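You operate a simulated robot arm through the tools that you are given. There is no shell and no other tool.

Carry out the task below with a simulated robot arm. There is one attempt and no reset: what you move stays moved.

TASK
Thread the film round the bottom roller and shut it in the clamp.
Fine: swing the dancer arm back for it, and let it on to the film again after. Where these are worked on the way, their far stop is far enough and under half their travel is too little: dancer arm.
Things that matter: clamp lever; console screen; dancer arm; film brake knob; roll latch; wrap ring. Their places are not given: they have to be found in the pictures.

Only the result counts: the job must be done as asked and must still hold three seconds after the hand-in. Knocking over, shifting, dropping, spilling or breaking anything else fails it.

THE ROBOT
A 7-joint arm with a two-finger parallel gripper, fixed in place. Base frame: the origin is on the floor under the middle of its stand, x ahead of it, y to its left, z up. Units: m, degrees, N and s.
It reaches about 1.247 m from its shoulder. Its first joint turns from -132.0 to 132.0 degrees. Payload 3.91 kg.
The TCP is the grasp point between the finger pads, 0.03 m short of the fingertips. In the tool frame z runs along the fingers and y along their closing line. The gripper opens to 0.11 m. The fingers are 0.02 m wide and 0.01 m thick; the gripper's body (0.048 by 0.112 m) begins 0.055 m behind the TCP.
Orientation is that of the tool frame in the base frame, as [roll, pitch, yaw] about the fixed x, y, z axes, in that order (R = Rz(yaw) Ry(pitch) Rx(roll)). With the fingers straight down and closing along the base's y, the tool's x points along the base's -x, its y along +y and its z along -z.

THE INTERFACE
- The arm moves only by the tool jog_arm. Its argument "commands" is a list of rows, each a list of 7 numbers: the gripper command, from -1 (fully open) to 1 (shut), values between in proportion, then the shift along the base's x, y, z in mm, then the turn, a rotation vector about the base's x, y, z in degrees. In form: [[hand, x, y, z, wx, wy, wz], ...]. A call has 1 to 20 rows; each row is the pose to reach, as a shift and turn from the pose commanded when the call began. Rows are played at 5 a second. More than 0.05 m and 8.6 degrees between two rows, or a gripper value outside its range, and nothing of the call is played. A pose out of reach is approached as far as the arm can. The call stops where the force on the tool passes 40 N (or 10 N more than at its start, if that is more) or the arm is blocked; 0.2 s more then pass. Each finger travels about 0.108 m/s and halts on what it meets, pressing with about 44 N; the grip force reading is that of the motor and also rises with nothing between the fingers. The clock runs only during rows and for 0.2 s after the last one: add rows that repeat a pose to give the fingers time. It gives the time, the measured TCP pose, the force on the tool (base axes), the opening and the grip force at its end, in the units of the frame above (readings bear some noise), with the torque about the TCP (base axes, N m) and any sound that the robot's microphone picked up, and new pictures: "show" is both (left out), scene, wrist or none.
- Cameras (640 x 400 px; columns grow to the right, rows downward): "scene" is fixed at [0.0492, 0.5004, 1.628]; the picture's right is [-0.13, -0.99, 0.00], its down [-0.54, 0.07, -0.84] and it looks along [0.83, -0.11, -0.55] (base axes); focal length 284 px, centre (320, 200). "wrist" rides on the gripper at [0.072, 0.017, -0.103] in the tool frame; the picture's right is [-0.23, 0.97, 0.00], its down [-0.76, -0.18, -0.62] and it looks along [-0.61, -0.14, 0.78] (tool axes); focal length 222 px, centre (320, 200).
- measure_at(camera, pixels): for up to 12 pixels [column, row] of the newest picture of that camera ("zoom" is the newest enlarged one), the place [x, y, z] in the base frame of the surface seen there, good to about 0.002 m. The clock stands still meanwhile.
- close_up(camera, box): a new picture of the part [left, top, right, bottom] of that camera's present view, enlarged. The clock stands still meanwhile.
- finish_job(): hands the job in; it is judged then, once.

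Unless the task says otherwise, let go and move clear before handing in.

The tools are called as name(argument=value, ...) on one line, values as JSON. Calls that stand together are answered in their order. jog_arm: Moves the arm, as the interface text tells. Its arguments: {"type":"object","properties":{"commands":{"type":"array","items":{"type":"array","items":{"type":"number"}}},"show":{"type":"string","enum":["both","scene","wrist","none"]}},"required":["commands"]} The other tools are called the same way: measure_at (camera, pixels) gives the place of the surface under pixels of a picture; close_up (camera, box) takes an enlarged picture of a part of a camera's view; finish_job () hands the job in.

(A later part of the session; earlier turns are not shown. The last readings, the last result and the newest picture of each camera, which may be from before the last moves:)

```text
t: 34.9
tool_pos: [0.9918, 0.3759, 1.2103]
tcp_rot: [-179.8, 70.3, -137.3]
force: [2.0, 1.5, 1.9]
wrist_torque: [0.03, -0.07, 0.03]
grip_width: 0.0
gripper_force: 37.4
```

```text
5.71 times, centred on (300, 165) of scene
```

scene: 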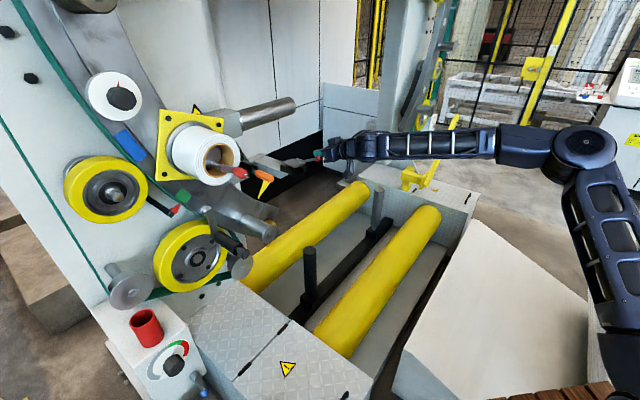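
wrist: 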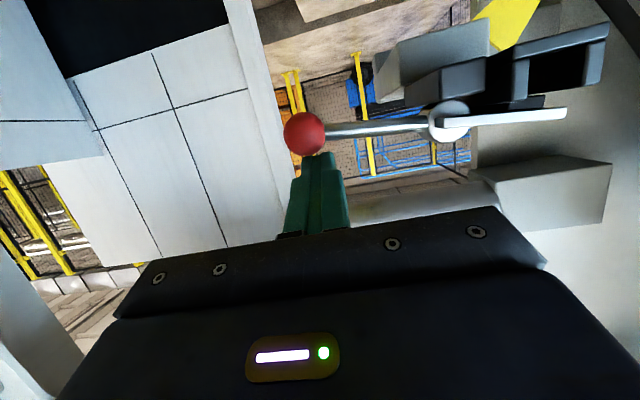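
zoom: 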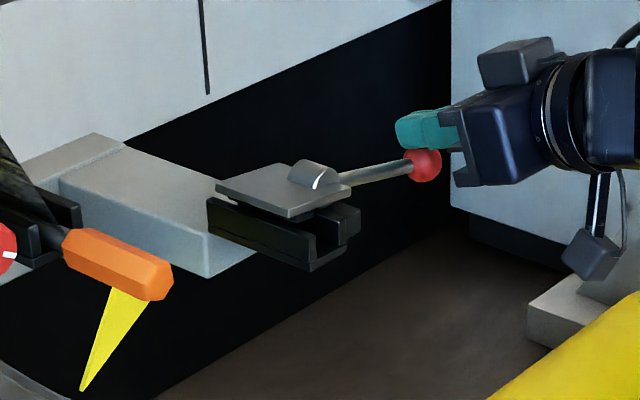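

The ball moves down easily (about 3 N) and the plate's left side lifts: the lever going down opens the clamp. I'll press on along its arc to about 40 degrees and look.

jog_arm(commands=[[1, 4.6, -5, -8.8, 0, 0, 0], [1, 4.6, -5, -17.9, 0, 0, 0], [1, 3.9, -4.2, -25.3, 0, 0, 0], [1, 3.1, -3.4, -32.8, 0, 0, 0], [1, 1.6, -1.7, -40, 0, 0, 0], [1, 0, 0, -47.2, 0, 0, 0], [1, 0, 0, -47.2, 0, 0, 0]])

close_up(camera="wrist", box=[280, 60, 500, 210])

close_up(camera="scene", box=[250, 130, 350, 200])

```text
t: 36.5
tool_pos: [0.9928, 0.3755, 1.1636]
tcp_rot: [-179.8, 70.1, -137.2]
force: [0.4, 0.1, -0.1]
wrist_torque: [-0.03, -0.01, -0.01]
grip_width: 0.0001
gripper_force: 37.3
```

scene: 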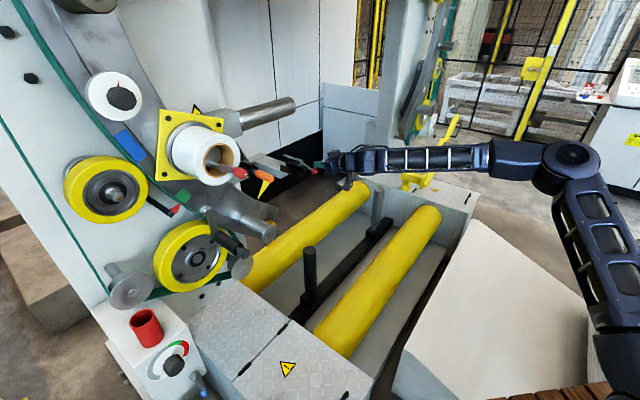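
wrist: 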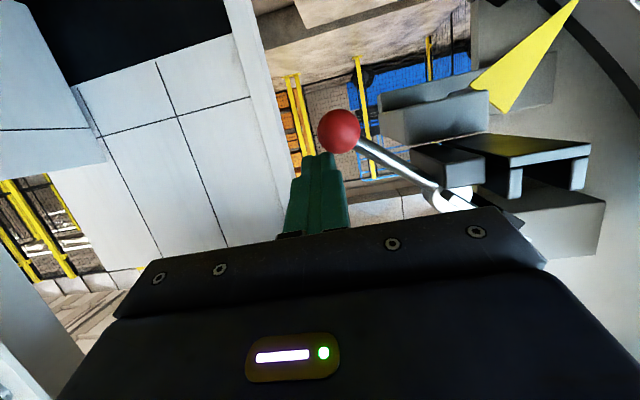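

```text
2.67 times, centred on (390, 135) of wrist
```

zoom: 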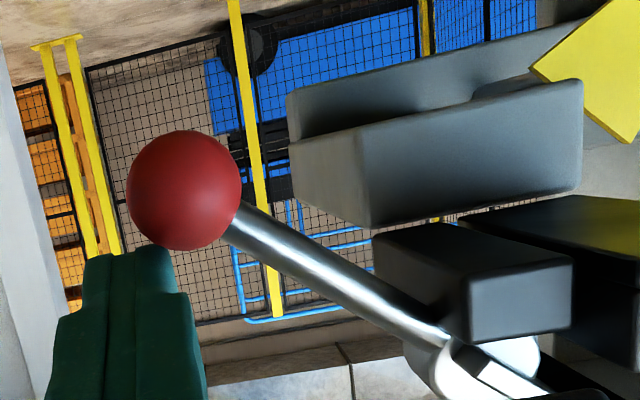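

```text
5.71 times, centred on (300, 165) of scene
```

zoom: 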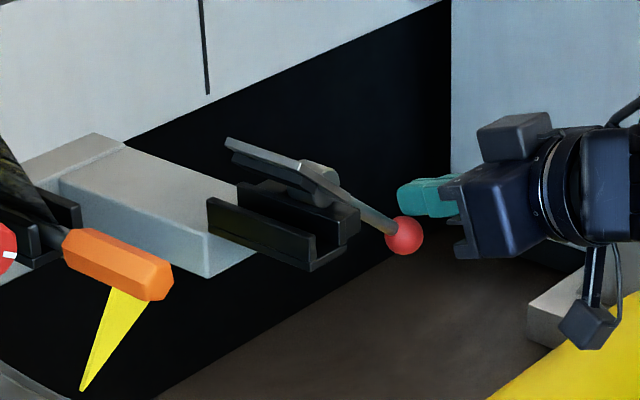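

The clamp opens and the lever stays where it is put. I'll push it further toward its full opening.

jog_arm(commands=[[1, -2.4, 2.6, -6.7, 0, 0, 0], [1, -4.9, 5.3, -13.3, 0, 0, 0], [1, -8, 8.7, -19.2, 0, 0, 0], [1, -11.3, 12.1, -25.2, 0, 0, 0], [1, -15, 16.2, -30.2, 0, 0, 0], [1, -18.9, 20.5, -35.2, 0, 0, 0], [1, -18.9, 20.5, -35.2, 0, 0, 0]])

close_up(camera="wrist", box=[280, 60, 500, 210])

close_up(camera="scene", box=[250, 130, 350, 200])

```text
t: 38.1
tool_pos: [0.9737, 0.3962, 1.1276]
tcp_rot: [-179.8, 70.2, -137.4]
force: [0.7, -0.7, -0.4]
wrist_torque: [0.01, 0.02, -0.01]
grip_width: 0.0
gripper_force: 37.9
```

scene: 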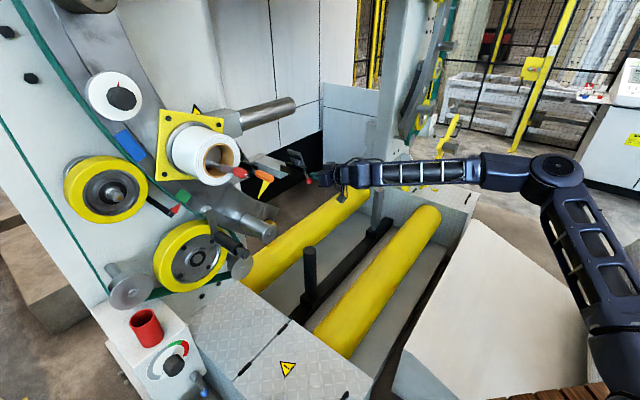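
wrist: 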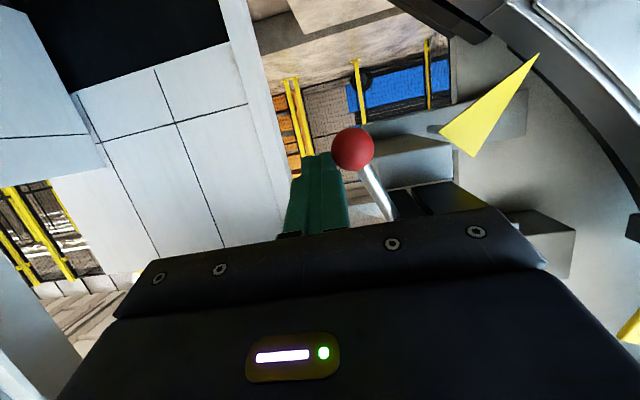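

```text
2.67 times, centred on (390, 135) of wrist
```

zoom: 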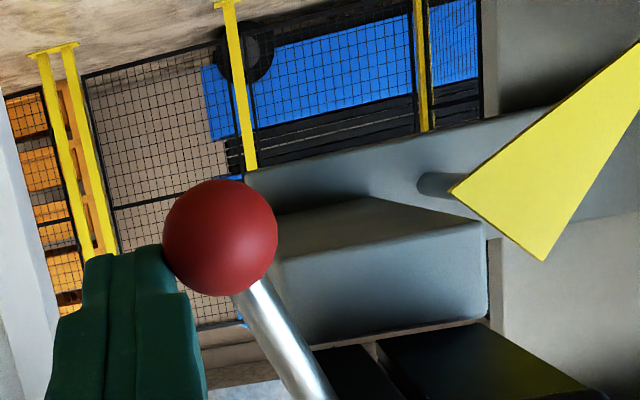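

```text
5.71 times, centred on (300, 165) of scene
```

zoom: 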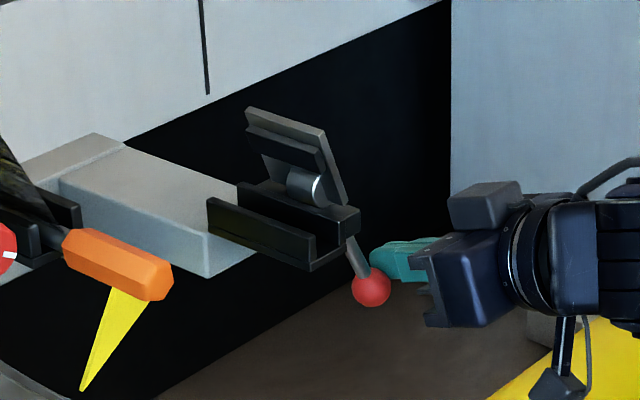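

The clamp is now open at about 70 degrees with its channel clear from above, and it holds by itself. I'll enlarge the open channel and measure it.

close_up(camera="scene", box=[275, 140, 325, 185])

measure_at(camera="zoom", pixels=[[150, 215], [300, 305], [220, 210], [330, 275], [200, 205], [310, 265], [130, 165], [330, 235], [275, 245], [380, 270], [260, 130], [140, 190]])

```text
8.89 times, centred on (300, 162) of scene
```

zoom: 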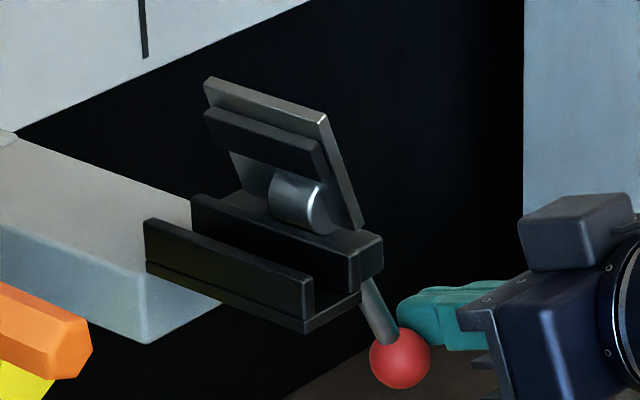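

```text
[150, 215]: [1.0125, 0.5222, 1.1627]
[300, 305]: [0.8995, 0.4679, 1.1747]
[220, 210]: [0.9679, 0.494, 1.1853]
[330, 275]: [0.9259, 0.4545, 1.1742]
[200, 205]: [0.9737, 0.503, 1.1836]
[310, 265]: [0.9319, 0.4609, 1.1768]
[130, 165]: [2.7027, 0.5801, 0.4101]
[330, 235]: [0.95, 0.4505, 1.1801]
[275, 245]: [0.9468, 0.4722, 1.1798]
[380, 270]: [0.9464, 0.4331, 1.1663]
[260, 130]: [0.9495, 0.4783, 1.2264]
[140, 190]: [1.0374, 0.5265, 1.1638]
```

The channel spans r 0.274-0.295 (centre 0.2846), front at depth 0.977, wall tops z 1.186. I'll back out and return to the tab's handle with the fingers opened to about 50 mm.

jog_arm(commands=[[1, -30, -28, 0, 0, 0, 0], [1, -61, -56, 0, 0, 0, 0], [1, -91, -84, 0, 0, 0, 0], [0.5, -121, -57, 19, 0, 0, 0], [0.09, -152, -31, 38, 0, 0, 0], [0.09, -182, -4, 58, 0, 0, 0], [0.09, -213, 22, 77, 0, 0, 0], [0.09, -243, 49, 96, 0, 0, 0], [0.09, -274, 76, 116, 0, 0, 0], [0.09, -304, 102, 135, 0, 0, 0], [0.09, -304, 102, 135, 0, 0, 0]])

close_up(camera="wrist", box=[240, 100, 400, 200])

measure_at(camera="zoom", pixels=[[305, 250], [285, 250], [330, 250], [305, 225], [305, 280], [340, 230], [355, 200], [300, 190], [380, 150], [390, 190], [270, 200], [365, 260]])

```text
t: 40.5
tool_pos: [0.6704, 0.4995, 1.2639]
tcp_rot: [-179.8, 70.2, -137.4]
force: [-0.1, 1.0, -0.2]
wrist_torque: [0.0, 0.02, 0.01]
grip_width: 0.0503
gripper_force: 0.1
```

scene: 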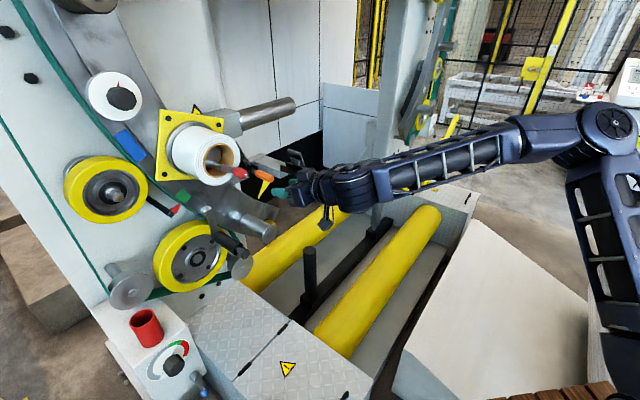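
wrist: 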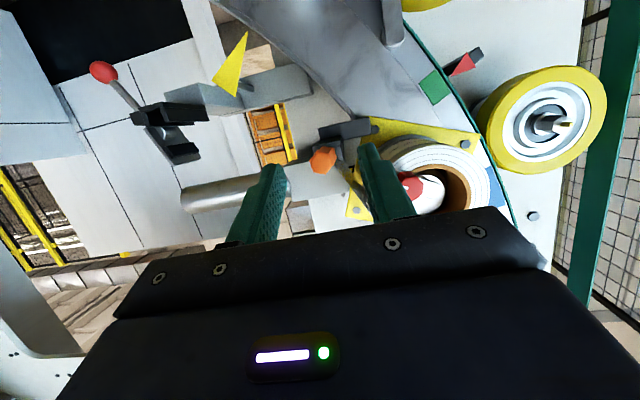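

```text
4.00 times, centred on (320, 150) of wrist
```

zoom: 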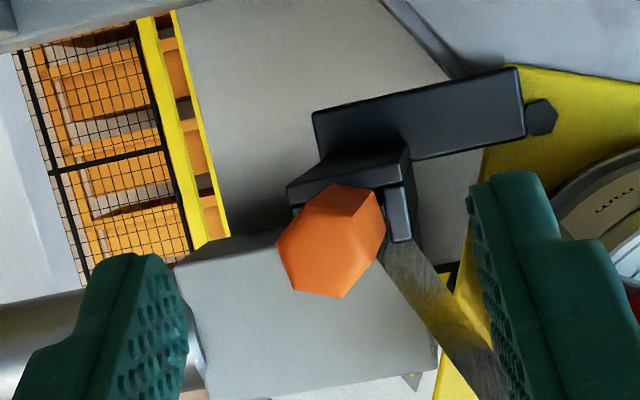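

```text
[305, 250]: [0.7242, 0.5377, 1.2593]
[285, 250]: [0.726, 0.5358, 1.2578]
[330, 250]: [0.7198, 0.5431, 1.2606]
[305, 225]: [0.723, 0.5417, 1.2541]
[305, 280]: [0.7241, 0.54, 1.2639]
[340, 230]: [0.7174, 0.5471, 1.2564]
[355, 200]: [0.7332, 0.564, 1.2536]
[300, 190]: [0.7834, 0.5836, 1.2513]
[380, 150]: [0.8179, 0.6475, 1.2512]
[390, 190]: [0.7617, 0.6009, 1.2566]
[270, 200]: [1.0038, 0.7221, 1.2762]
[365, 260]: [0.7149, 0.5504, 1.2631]
```

The hex handle's face is centred at about r 0.0905, z 1.260, with flats on top and bottom. I'll roll the hand a quarter turn and level it, so the pads close vertically on those flats.

jog_arm(commands=[[0.09, 0, 0, 0, 6.91, 4.44, -1.41], [0.09, 0, 0, 0, 13.82, 8.88, -2.82], [0.09, 0, 0, 0, 20.73, 13.32, -4.23], [0.09, 0, 0, -1, 27.64, 17.76, -5.64], [0.09, 0, 0, -1, 34.55, 22.2, -7.05], [0.09, 0, 0, -2, 41.45, 26.65, -8.45], [0.09, 0, 0, -2, 48.36, 31.09, -9.86], [0.09, 1, -1, -3, 55.27, 35.53, -11.27], [0.09, 1, -1, -3, 62.18, 39.97, -12.68], [0.09, 1, -1, -4, 69.09, 44.41, -14.09], [0.09, 1, -1, -4, 76.0, 48.85, -15.5], [0.09, 1, -1, -4, 76.0, 48.85, -15.5]])

close_up(camera="wrist", box=[220, 60, 440, 210])

```text
t: 43.1
tool_pos: [0.6704, 0.4972, 1.2595]
tcp_rot: [90.2, 0.0, 132.6]
force: [0.1, -0.6, 0.2]
wrist_torque: [0.0, -0.04, 0.0]
grip_width: 0.0501
gripper_force: 0.1
```

scene: 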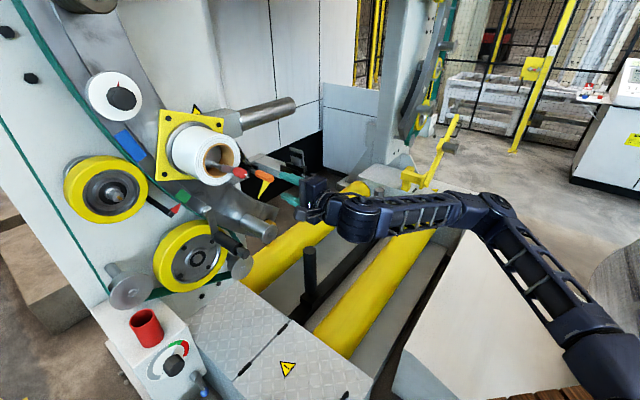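
wrist: 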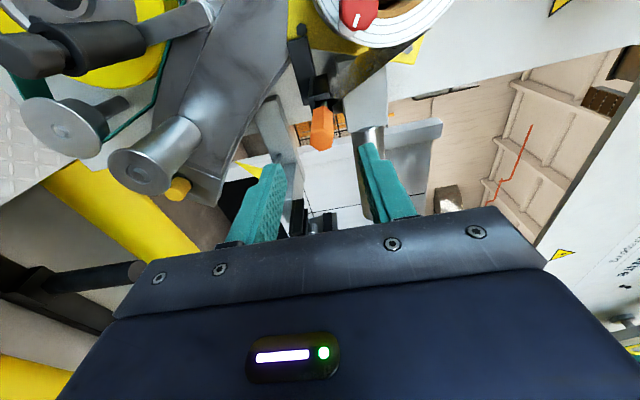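

```text
2.67 times, centred on (330, 135) of wrist
```

zoom: 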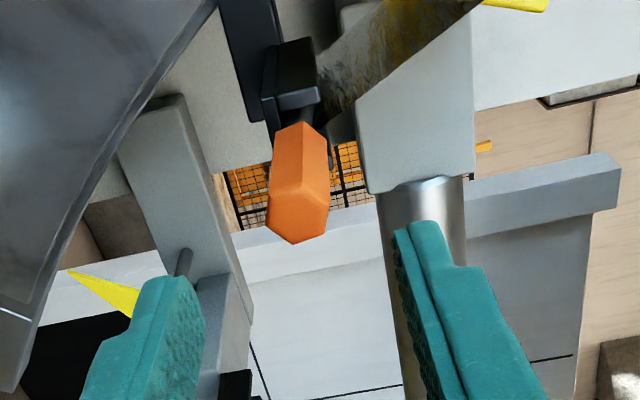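

The hand is level with the camera on its left; the handle is at (300,185) of the zoom between the pads. I'll measure its faces from this side.

measure_at(camera="zoom", pixels=[[297, 215], [280, 215], [318, 215], [297, 200], [297, 235], [280, 160], [315, 160], [300, 130], [308, 110], [285, 90], [340, 125], [325, 90]])

```text
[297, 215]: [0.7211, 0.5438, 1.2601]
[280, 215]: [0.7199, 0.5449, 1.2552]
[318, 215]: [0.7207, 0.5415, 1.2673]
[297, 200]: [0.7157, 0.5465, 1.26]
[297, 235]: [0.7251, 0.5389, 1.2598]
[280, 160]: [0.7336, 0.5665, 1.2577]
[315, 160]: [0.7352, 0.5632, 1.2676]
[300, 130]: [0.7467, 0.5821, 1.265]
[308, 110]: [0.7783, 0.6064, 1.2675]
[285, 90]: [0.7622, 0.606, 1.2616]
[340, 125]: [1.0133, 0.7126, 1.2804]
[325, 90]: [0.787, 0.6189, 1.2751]
```

The handle spans z 1.2514-1.2711 (centre 1.2613) with its front at depth 0.897. I'll advance 79 mm so the pads straddle it.

jog_arm(commands=[[0.09, 20, 18, 1, 0, 0, 0], [0.09, 40, 37, 2, 0, 0, 0], [0.09, 58, 54, 2, 0, 0, 0], [0.09, 58, 54, 2, 0, 0, 0]])

close_up(camera="wrist", box=[220, 60, 440, 210])

close_up(camera="scene", box=[210, 140, 310, 210])

```text
t: 44.1
tool_pos: [0.7291, 0.5514, 1.2604]
tcp_rot: [90.2, 0.1, 132.7]
force: [0.1, 0.1, -1.4]
wrist_torque: [0.0, -0.01, 0.02]
grip_width: 0.05
gripper_force: 0.0
```

scene: 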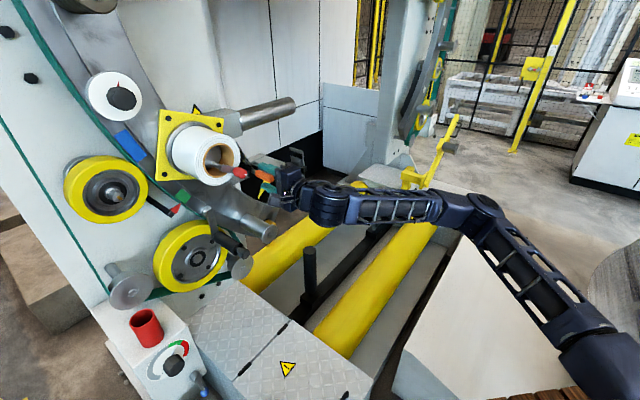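
wrist: 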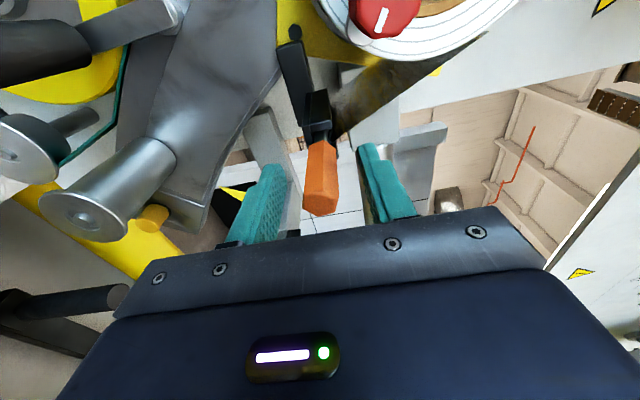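

```text
2.67 times, centred on (330, 135) of wrist
```

zoom: 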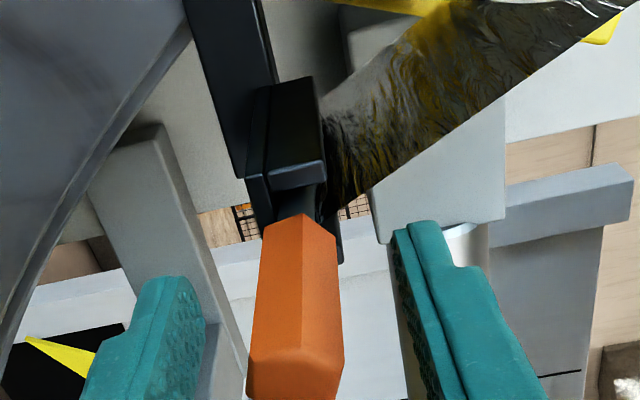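

```text
5.71 times, centred on (260, 175) of scene
```

zoom: 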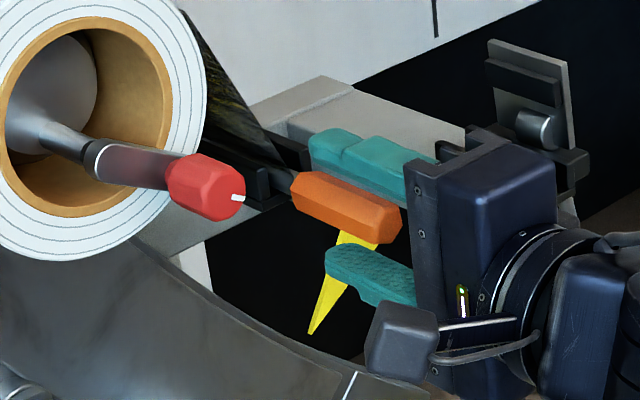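

The fingers stand above and below the handle. I'll close on it.

jog_arm(commands=[[0.4, 0, 0, 0, 0, 0, 0], [0.6, 0, 0, 0, 0, 0, 0], [1, 0, 0, 0, 0, 0, 0], [1, 0, 0, 0, 0, 0, 0], [1, 0, 0, 0, 0, 0, 0]], show="wrist")

close_up(camera="wrist", box=[220, 60, 440, 210])

```text
t: 45.3
tool_pos: [0.7294, 0.552, 1.261]
tcp_rot: [90.1, 0.1, 132.8]
force: [3.8, 2.8, 12.5]
wrist_torque: [1.35, -1.4, 0.0]
grip_width: 0.0215
gripper_force: 43.4
```

wrist: 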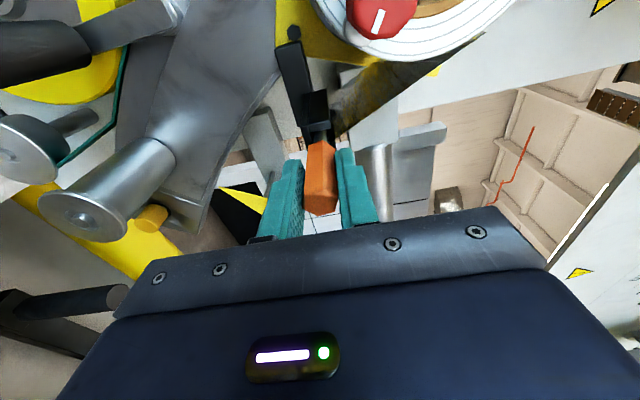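

```text
2.67 times, centred on (330, 135) of wrist
```

zoom: 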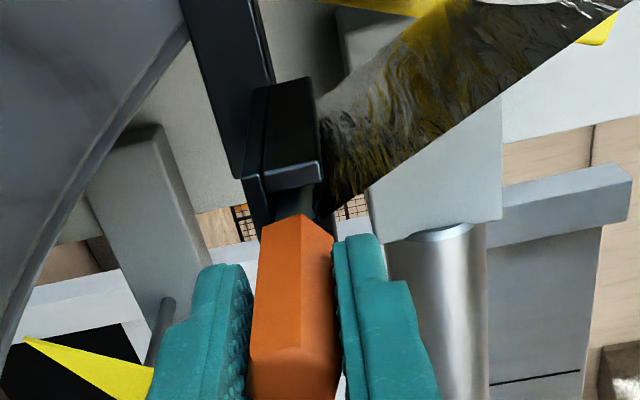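

The handle is held (21.5 mm between the pads, 43 N). I'll lift it straight up out of the fork in small steps, watching the force.

jog_arm(commands=[[1, 0, 0, 2, 0, 0, 0], [1, 0, 0, 6, 0, 0, 0], [1, 0, 0, 12, 0, 0, 0], [1, 0, 0, 20, 0, 0, 0], [1, 0, 0, 28, 0, 0, 0], [1, 0, 0, 36, 0, 0, 0], [1, 0, 0, 36, 0, 0, 0]])

close_up(camera="wrist", box=[220, 60, 440, 210])

close_up(camera="scene", box=[210, 130, 310, 200])

```text
t: 46.9
tool_pos: [0.7299, 0.5505, 1.2979]
tcp_rot: [90.1, 0.1, 132.7]
force: [-0.6, 0.7, -1.4]
wrist_torque: [-0.07, 0.09, -0.03]
grip_width: 0.0211
gripper_force: 44.2
```

scene: 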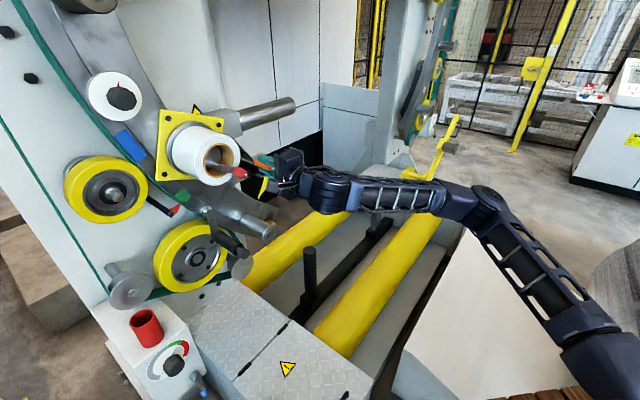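
wrist: 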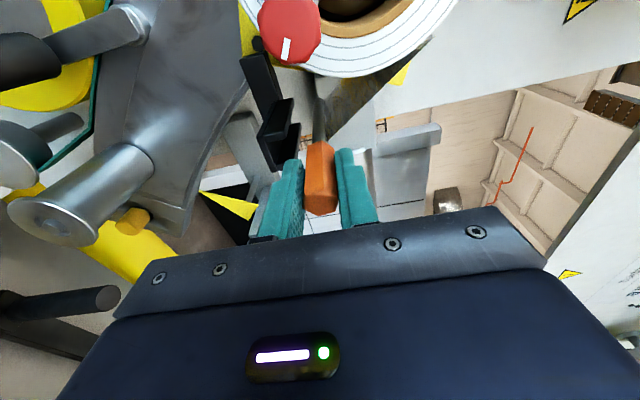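

```text
2.67 times, centred on (330, 135) of wrist
```

zoom: 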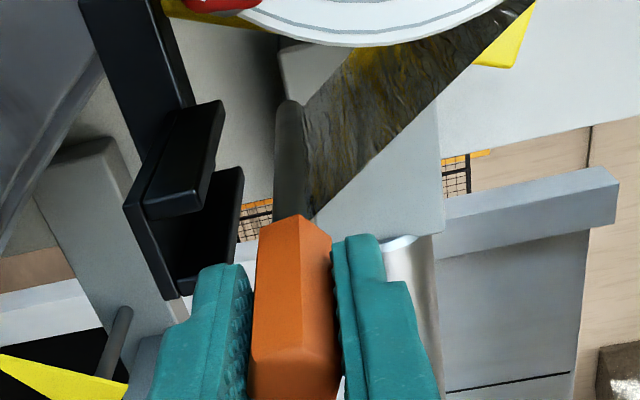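

```text
5.71 times, centred on (260, 165) of scene
```

zoom: 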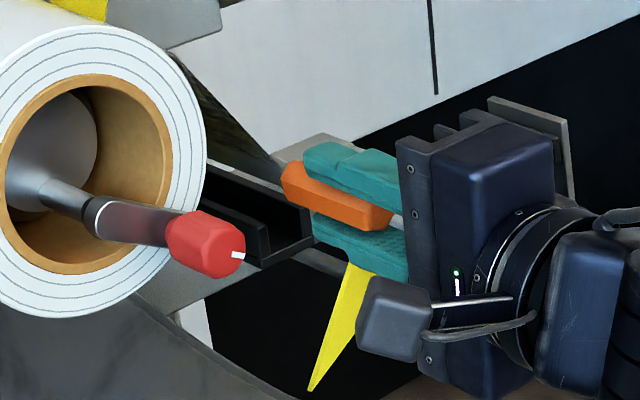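

The tab came out cleanly with no load. I'll measure the bar behind the handle so I know its length and size for the way round the roller.

measure_at(camera="zoom", pixels=[[290, 105], [290, 130], [290, 160], [285, 195], [278, 150], [300, 150], [310, 195], [340, 110], [290, 230], [150, 210], [165, 190], [225, 200]])

```text
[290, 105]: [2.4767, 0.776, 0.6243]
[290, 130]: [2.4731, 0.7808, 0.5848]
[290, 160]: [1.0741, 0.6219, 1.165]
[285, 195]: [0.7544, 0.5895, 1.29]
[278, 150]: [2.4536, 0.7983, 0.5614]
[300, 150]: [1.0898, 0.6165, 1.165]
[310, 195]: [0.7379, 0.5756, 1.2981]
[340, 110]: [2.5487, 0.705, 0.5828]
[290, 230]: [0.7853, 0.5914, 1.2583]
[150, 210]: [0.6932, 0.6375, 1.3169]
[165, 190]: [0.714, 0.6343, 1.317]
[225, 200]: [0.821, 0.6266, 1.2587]
```

The newest zoom was the scene one, so those points missed. I'll re-take the wrist zoom and measure on it.

close_up(camera="wrist", box=[220, 60, 440, 210])

measure_at(camera="zoom", pixels=[[290, 108], [290, 130], [290, 160], [290, 200], [280, 150], [300, 150], [300, 225], [340, 110], [255, 250], [325, 250], [165, 190], [185, 270]])

```text
2.67 times, centred on (330, 135) of wrist
```

zoom: 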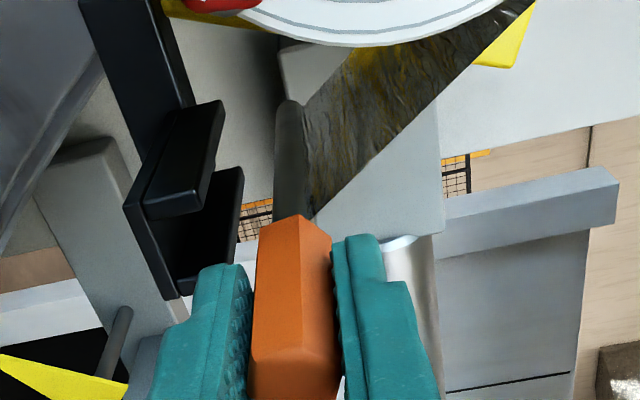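

```text
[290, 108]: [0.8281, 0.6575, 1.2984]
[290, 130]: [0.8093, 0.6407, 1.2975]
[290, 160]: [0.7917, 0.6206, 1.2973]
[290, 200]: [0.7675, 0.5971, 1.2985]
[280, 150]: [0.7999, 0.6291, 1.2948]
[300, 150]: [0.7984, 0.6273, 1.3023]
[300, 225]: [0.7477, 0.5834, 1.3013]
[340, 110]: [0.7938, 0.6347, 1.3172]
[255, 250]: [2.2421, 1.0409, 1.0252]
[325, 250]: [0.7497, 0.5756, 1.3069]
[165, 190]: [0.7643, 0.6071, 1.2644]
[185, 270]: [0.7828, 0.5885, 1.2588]
```

The bar behind the handle runs to depth 1.056 with a radius near 7 mm, and carries the film. I'll carry it right, past the fork, then down toward the space between the dancer and the bottom roller.

jog_arm(commands=[[1, 13.6, -14.7, 0, 0, 0, 0], [1, 26.5, -28.6, 0, 0, 0, 0], [1, 26.5, -28.6, -25, 0, 0, 0], [1, 26.5, -28.6, -50, 0, 0, 0], [1, 26.5, -28.6, -75, 0, 0, 0], [1, 23.8, -25.7, -95, 0, 0, 0], [1, 13.6, -14.7, -115, 0, 0, 0], [1, 0, 0, -140, 0, 0, 0], [1, 0, 0, -140, 0, 0, 0]])

close_up(camera="scene", box=[190, 140, 330, 250])

close_up(camera="wrist", box=[160, 20, 440, 210])

```text
t: 48.9
tool_pos: [0.7291, 0.5482, 1.1815]
tcp_rot: [92.3, 0.3, 133.0]
force: [0.9, 0.3, -1.1]
wrist_torque: [-0.12, 0.1, 0.04]
grip_width: 0.021
gripper_force: 43.5
out of reach, approached as far as the arm can: row 7, 8, 9
```

scene: 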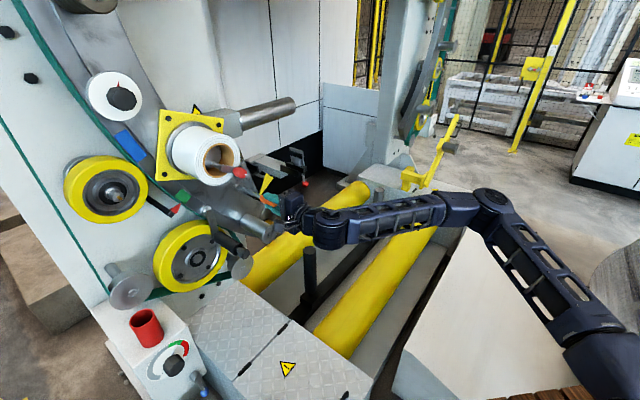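
wrist: 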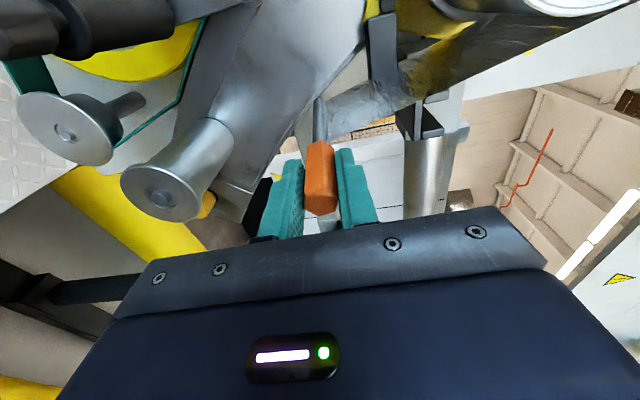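

```text
3.64 times, centred on (260, 195) of scene
```

zoom: 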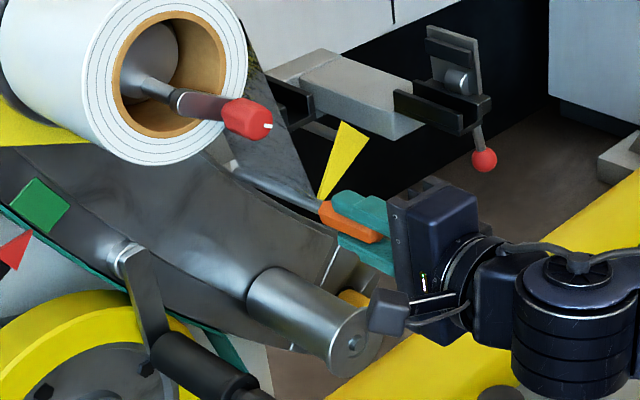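

```text
2.11 times, centred on (300, 115) of wrist
```

zoom: 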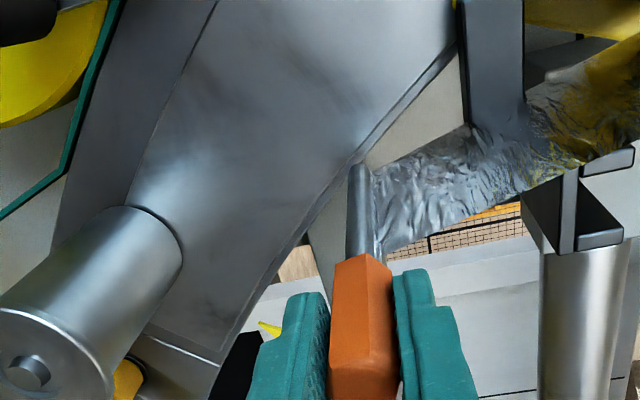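

The bar is right of the ring and free, but the arm reported that it could not reach the lower rows in this rolled pose (z stuck at 1.18 rather than 1.158). The bar is round, so I'll roll the hand back about the depth axis to relieve the wrist and see whether the pose comes within reach.

jog_arm(commands=[[1, 0, 0, 15, -5.9, -5.4, 0], [1, 0, 0, 20, -11.7, -10.9, 0], [1, 0, 0, 20, -17.6, -16.3, 0], [1, 0, 0, 20, -23.5, -21.7, 0], [1, 0, 0, 20, -29.4, -27.2, 0], [1, 0, 0, 20, -35.2, -32.6, 0], [1, 0, 0, 20, -41.1, -38.0, 0], [1, 0, 0, 20, -44.0, -40.7, 0], [1, 0, 0, 20, -44.0, -40.7, 0]])

close_up(camera="scene", box=[190, 140, 330, 250])

```text
t: 50.9
tool_pos: [0.7306, 0.5475, 1.2007]
tcp_rot: [89.9, 60.1, 132.5]
force: [-0.2, 0.6, -1.0]
wrist_torque: [-0.08, 0.12, 0.03]
grip_width: 0.021
gripper_force: 44.0
```

scene: 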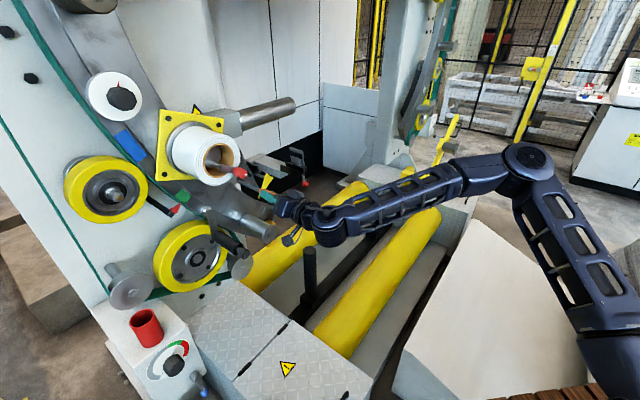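
wrist: 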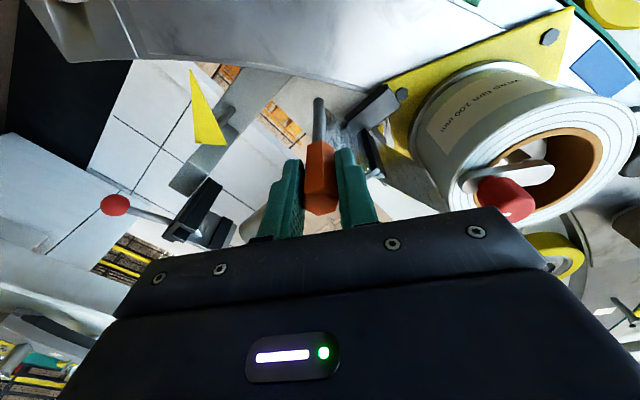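

```text
3.64 times, centred on (260, 195) of scene
```

zoom: 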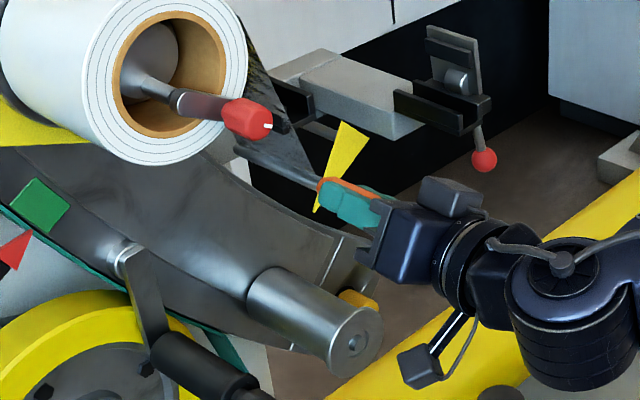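

With the hand rolled back the pose is reachable again (z 1.2007, handle still held at 44 N). I'll lower the bar between the dancer and the bottom roller, rolling a further 30 degrees on the way.

jog_arm(commands=[[1, -2.7, 2.9, -20, -3.7, -3.4, 0], [1, -9.5, 10.3, -40, -7.3, -6.8, 0], [1, -19.7, 21.3, -60, -11.0, -10.2, 0], [1, -29.9, 32.3, -80, -14.7, -13.6, 0], [1, -36.7, 39.6, -100, -18.4, -17.0, 0], [1, -38.7, 41.8, -120, -22.0, -20.4, 0], [1, -38.7, 41.8, -120, -22.0, -20.4, 0]])

close_up(camera="scene", box=[190, 140, 330, 250])

close_up(camera="wrist", box=[200, 40, 460, 210])

```text
t: 52.5
tool_pos: [0.6923, 0.5869, 1.111]
tcp_rot: [121.2, 81.3, 165.2]
force: [0.6, 0.4, -1.7]
wrist_torque: [-0.1, 0.08, -0.04]
grip_width: 0.0213
gripper_force: 43.8
out of reach, approached as far as the arm can: row 1, 2, 3, 4, 5, 6, 7
```

scene: 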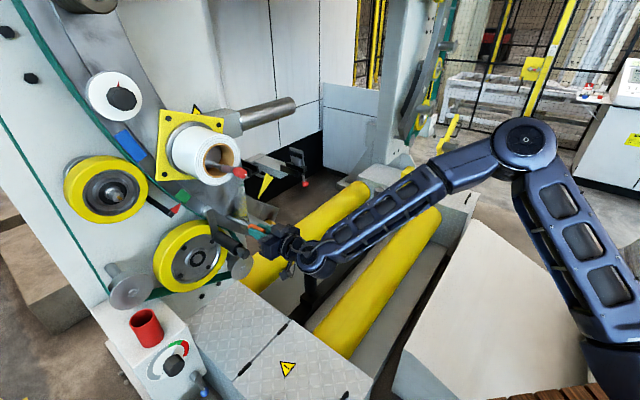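
wrist: 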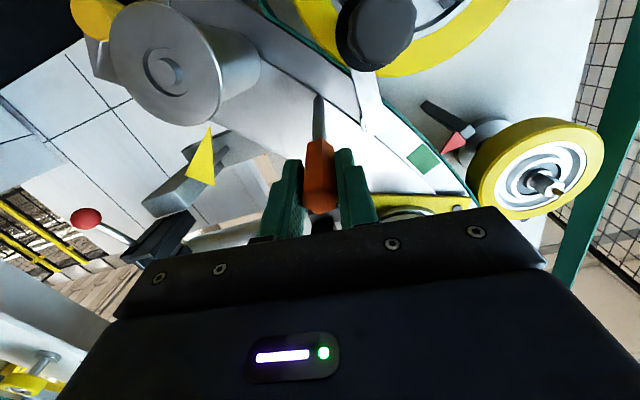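

```text
3.64 times, centred on (260, 195) of scene
```

zoom: 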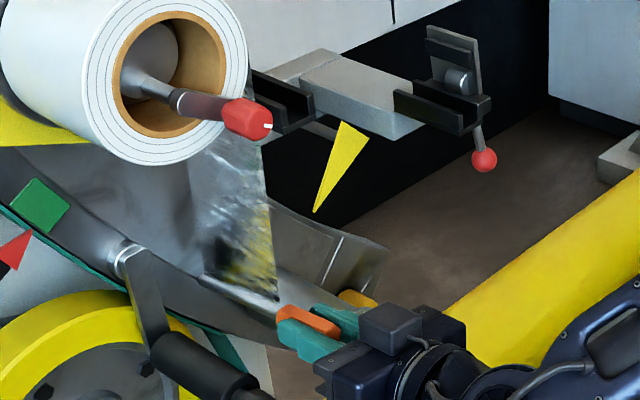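

```text
2.35 times, centred on (330, 125) of wrist
```

zoom: 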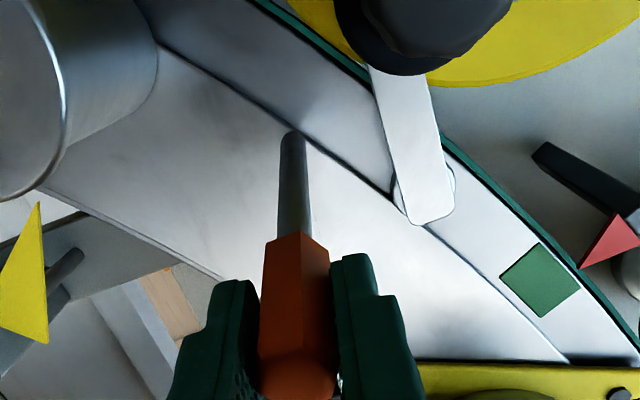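

The level pose is out of reach this low: the arm tipped the hand 4.5 degrees and stopped at z 1.111. Earlier, poses tilted downward reached here easily, so I'll take the tab back the same way to its fork and take a new grip with the hand tilted down and the bar level.

jog_arm(commands=[[1, 7.3, -7.9, 19, -0.6, -2.1, 0], [1, 20.8, -22.5, 39, -1.2, -4.2, 0], [1, 41.2, -44.6, 64, -1.8, -6.2, 0], [1, 61.6, -66.6, 89, -2.4, -8.3, 0], [1, 61.6, -66.6, 119, -2.4, -8.3, 0], [1, 61.6, -66.6, 149, -2.4, -8.3, 0], [1, 61.6, -66.6, 187, -2.4, -8.3, 0], [1, 48, -51.9, 187, -2.4, -8.3, 0], [1, 34.3, -37.1, 187, -2.4, -8.3, 0], [1, 34.3, -37.1, 187, -2.4, -8.3, 0]])

close_up(camera="wrist", box=[220, 60, 440, 210])

close_up(camera="scene", box=[210, 130, 310, 200])

```text
t: 54.7
tool_pos: [0.7259, 0.5505, 1.2972]
tcp_rot: [-158.1, 89.9, -113.9]
force: [-0.5, 0.7, -1.2]
wrist_torque: [-0.1, 0.1, 0.01]
grip_width: 0.0211
gripper_force: 44.1
out of reach, approached as far as the arm can: row 2, 4
```

scene: 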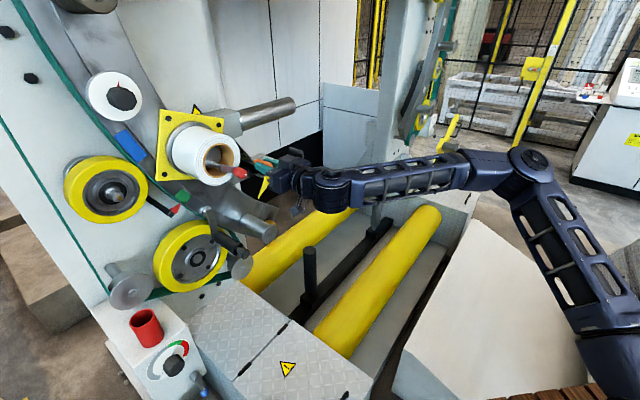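
wrist: 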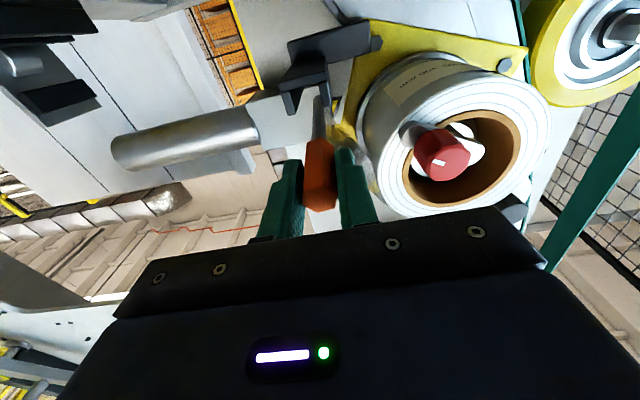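

```text
2.67 times, centred on (330, 135) of wrist
```

zoom: 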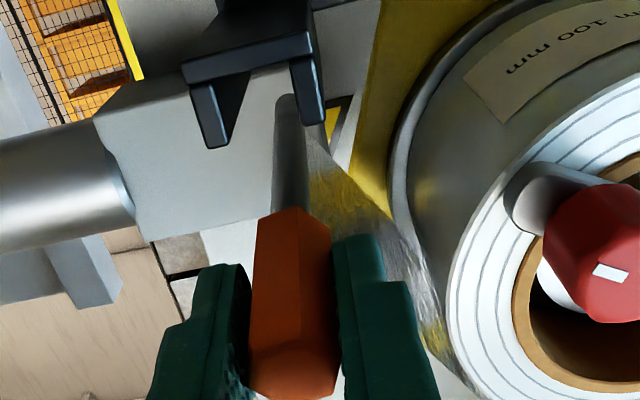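

```text
5.71 times, centred on (260, 165) of scene
```

zoom: 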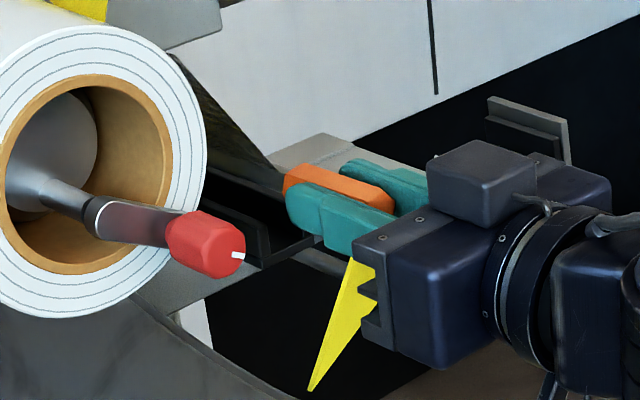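

The tab is back above the fork with the hand upright and level. I'll measure the bar against the fork walls so I can lower it in true.

close_up(camera="wrist", box=[250, 60, 390, 150])

measure_at(camera="zoom", pixels=[[310, 170], [315, 220], [325, 270], [325, 300], [205, 210], [180, 200], [345, 190], [360, 160], [205, 170], [290, 90], [330, 330], [370, 340]])

```text
4.44 times, centred on (320, 105) of wrist
```

zoom: 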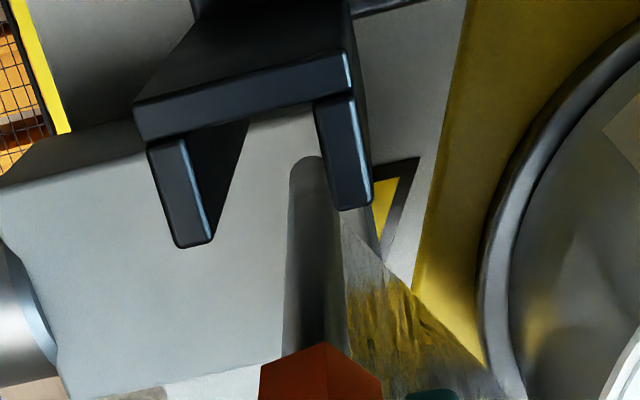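

```text
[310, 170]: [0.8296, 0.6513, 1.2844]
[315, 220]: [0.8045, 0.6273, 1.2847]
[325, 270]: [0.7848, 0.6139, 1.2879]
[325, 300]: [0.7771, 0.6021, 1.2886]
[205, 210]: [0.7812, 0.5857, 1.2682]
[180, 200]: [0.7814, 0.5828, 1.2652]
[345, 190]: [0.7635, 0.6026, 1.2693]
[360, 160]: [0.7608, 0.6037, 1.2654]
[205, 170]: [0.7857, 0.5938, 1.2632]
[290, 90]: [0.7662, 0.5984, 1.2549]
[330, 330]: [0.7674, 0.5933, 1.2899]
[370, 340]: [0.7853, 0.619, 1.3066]
```

The bar sits 3 mm left of the fork's centre and droops about 4 degrees. I'll correct both and lower it to just above the fork's floor.

jog_arm(commands=[[1, 1, -1, 0, 1.3, -1.4, 0], [1, 1.9, -2.1, 0, 2.6, -2.8, 0], [1, 1.9, -2.1, -10, 2.6, -2.8, 0], [1, 1.9, -2.1, -18, 2.6, -2.8, 0], [1, 1.9, -2.1, -25, 2.6, -2.8, 0], [1, 1.9, -2.1, -30, 2.6, -2.8, 0], [1, 1.9, -2.1, -33, 2.6, -2.8, 0], [1, 1.9, -2.1, -33, 2.6, -2.8, 0]])

close_up(camera="wrist", box=[250, 70, 410, 180])

close_up(camera="scene", box=[210, 130, 310, 200])

```text
t: 56.5
tool_pos: [0.7283, 0.5471, 1.2639]
tcp_rot: [-2.7, 86.3, 41.4]
force: [0.7, 0.1, -2.4]
wrist_torque: [-0.09, 0.09, 0.01]
grip_width: 0.0212
gripper_force: 44.4
```

scene: 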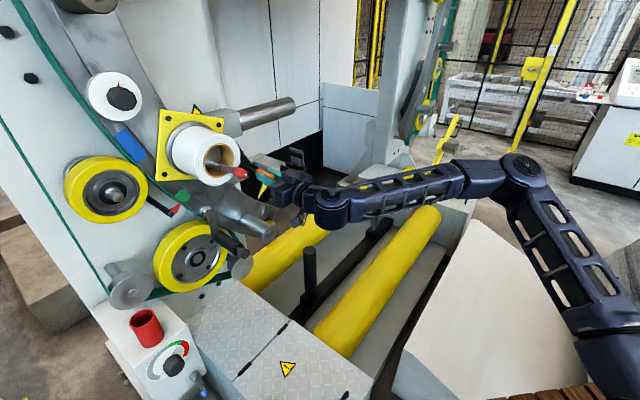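
wrist: 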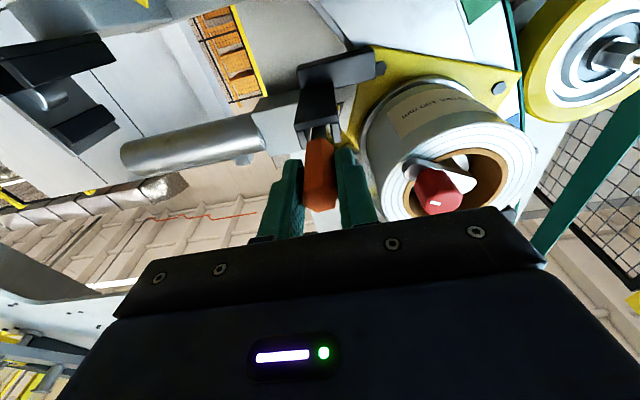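

```text
3.64 times, centred on (330, 125) of wrist
```

zoom: 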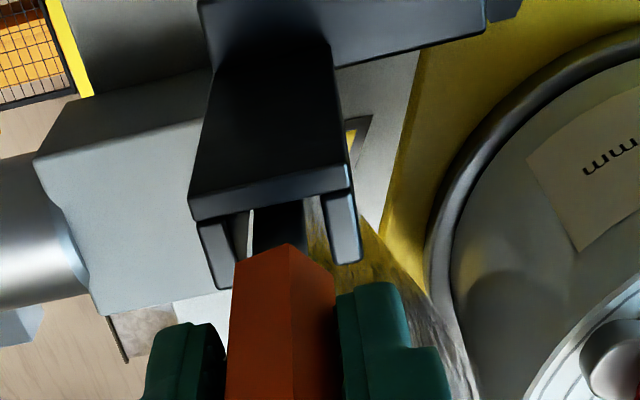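

```text
5.71 times, centred on (260, 165) of scene
```

zoom: 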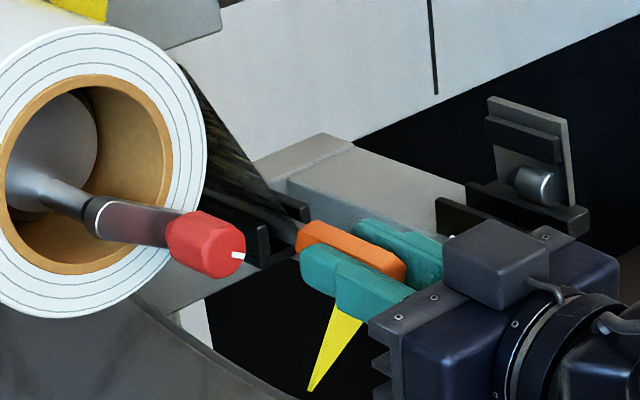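

The bar lies between the fork's walls, about 2-3 mm above its floor. I'll open the fingers gently to let it settle, then look.

jog_arm(commands=[[0.58, 0, 0, 0, 0, 0, 0], [0.5, 0, 0, 0, 0, 0, 0], [0.35, 0, 0, 0, 0, 0, 0], [0.2, 0, 0, 0, 0, 0, 0], [0.2, 0, 0, 0, 0, 0, 0]])

close_up(camera="wrist", box=[250, 70, 410, 180])

close_up(camera="scene", box=[210, 130, 310, 200])

```text
t: 57.7
tool_pos: [0.7284, 0.5482, 1.2637]
tcp_rot: [-2.8, 86.4, 41.5]
force: [0.2, 0.0, 0.7]
wrist_torque: [0.0, 0.03, 0.0]
grip_width: 0.0441
gripper_force: 0.1
```

scene: 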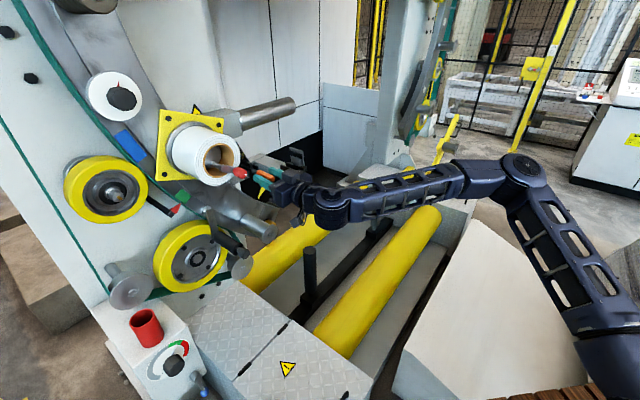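
wrist: 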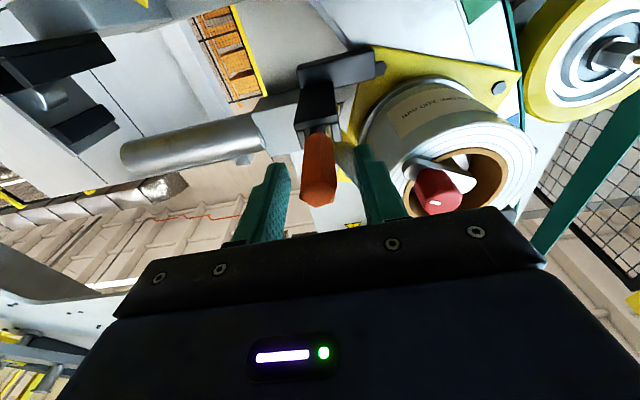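

```text
3.64 times, centred on (330, 125) of wrist
```

zoom: 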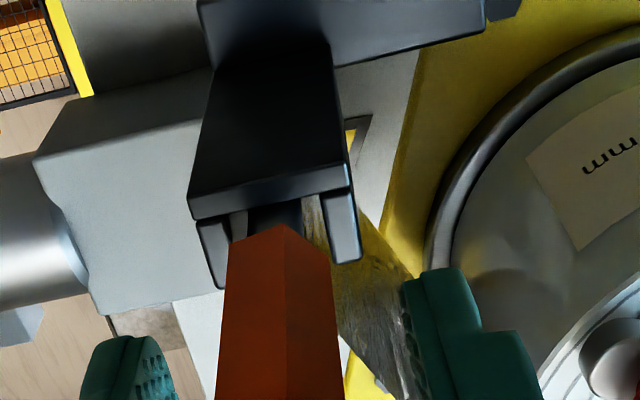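

```text
5.71 times, centred on (260, 165) of scene
```

zoom: 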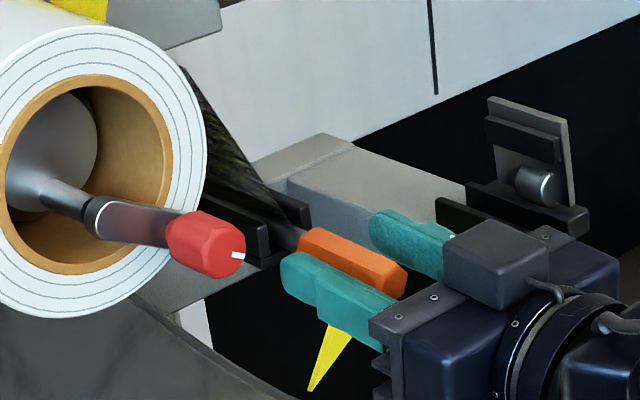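

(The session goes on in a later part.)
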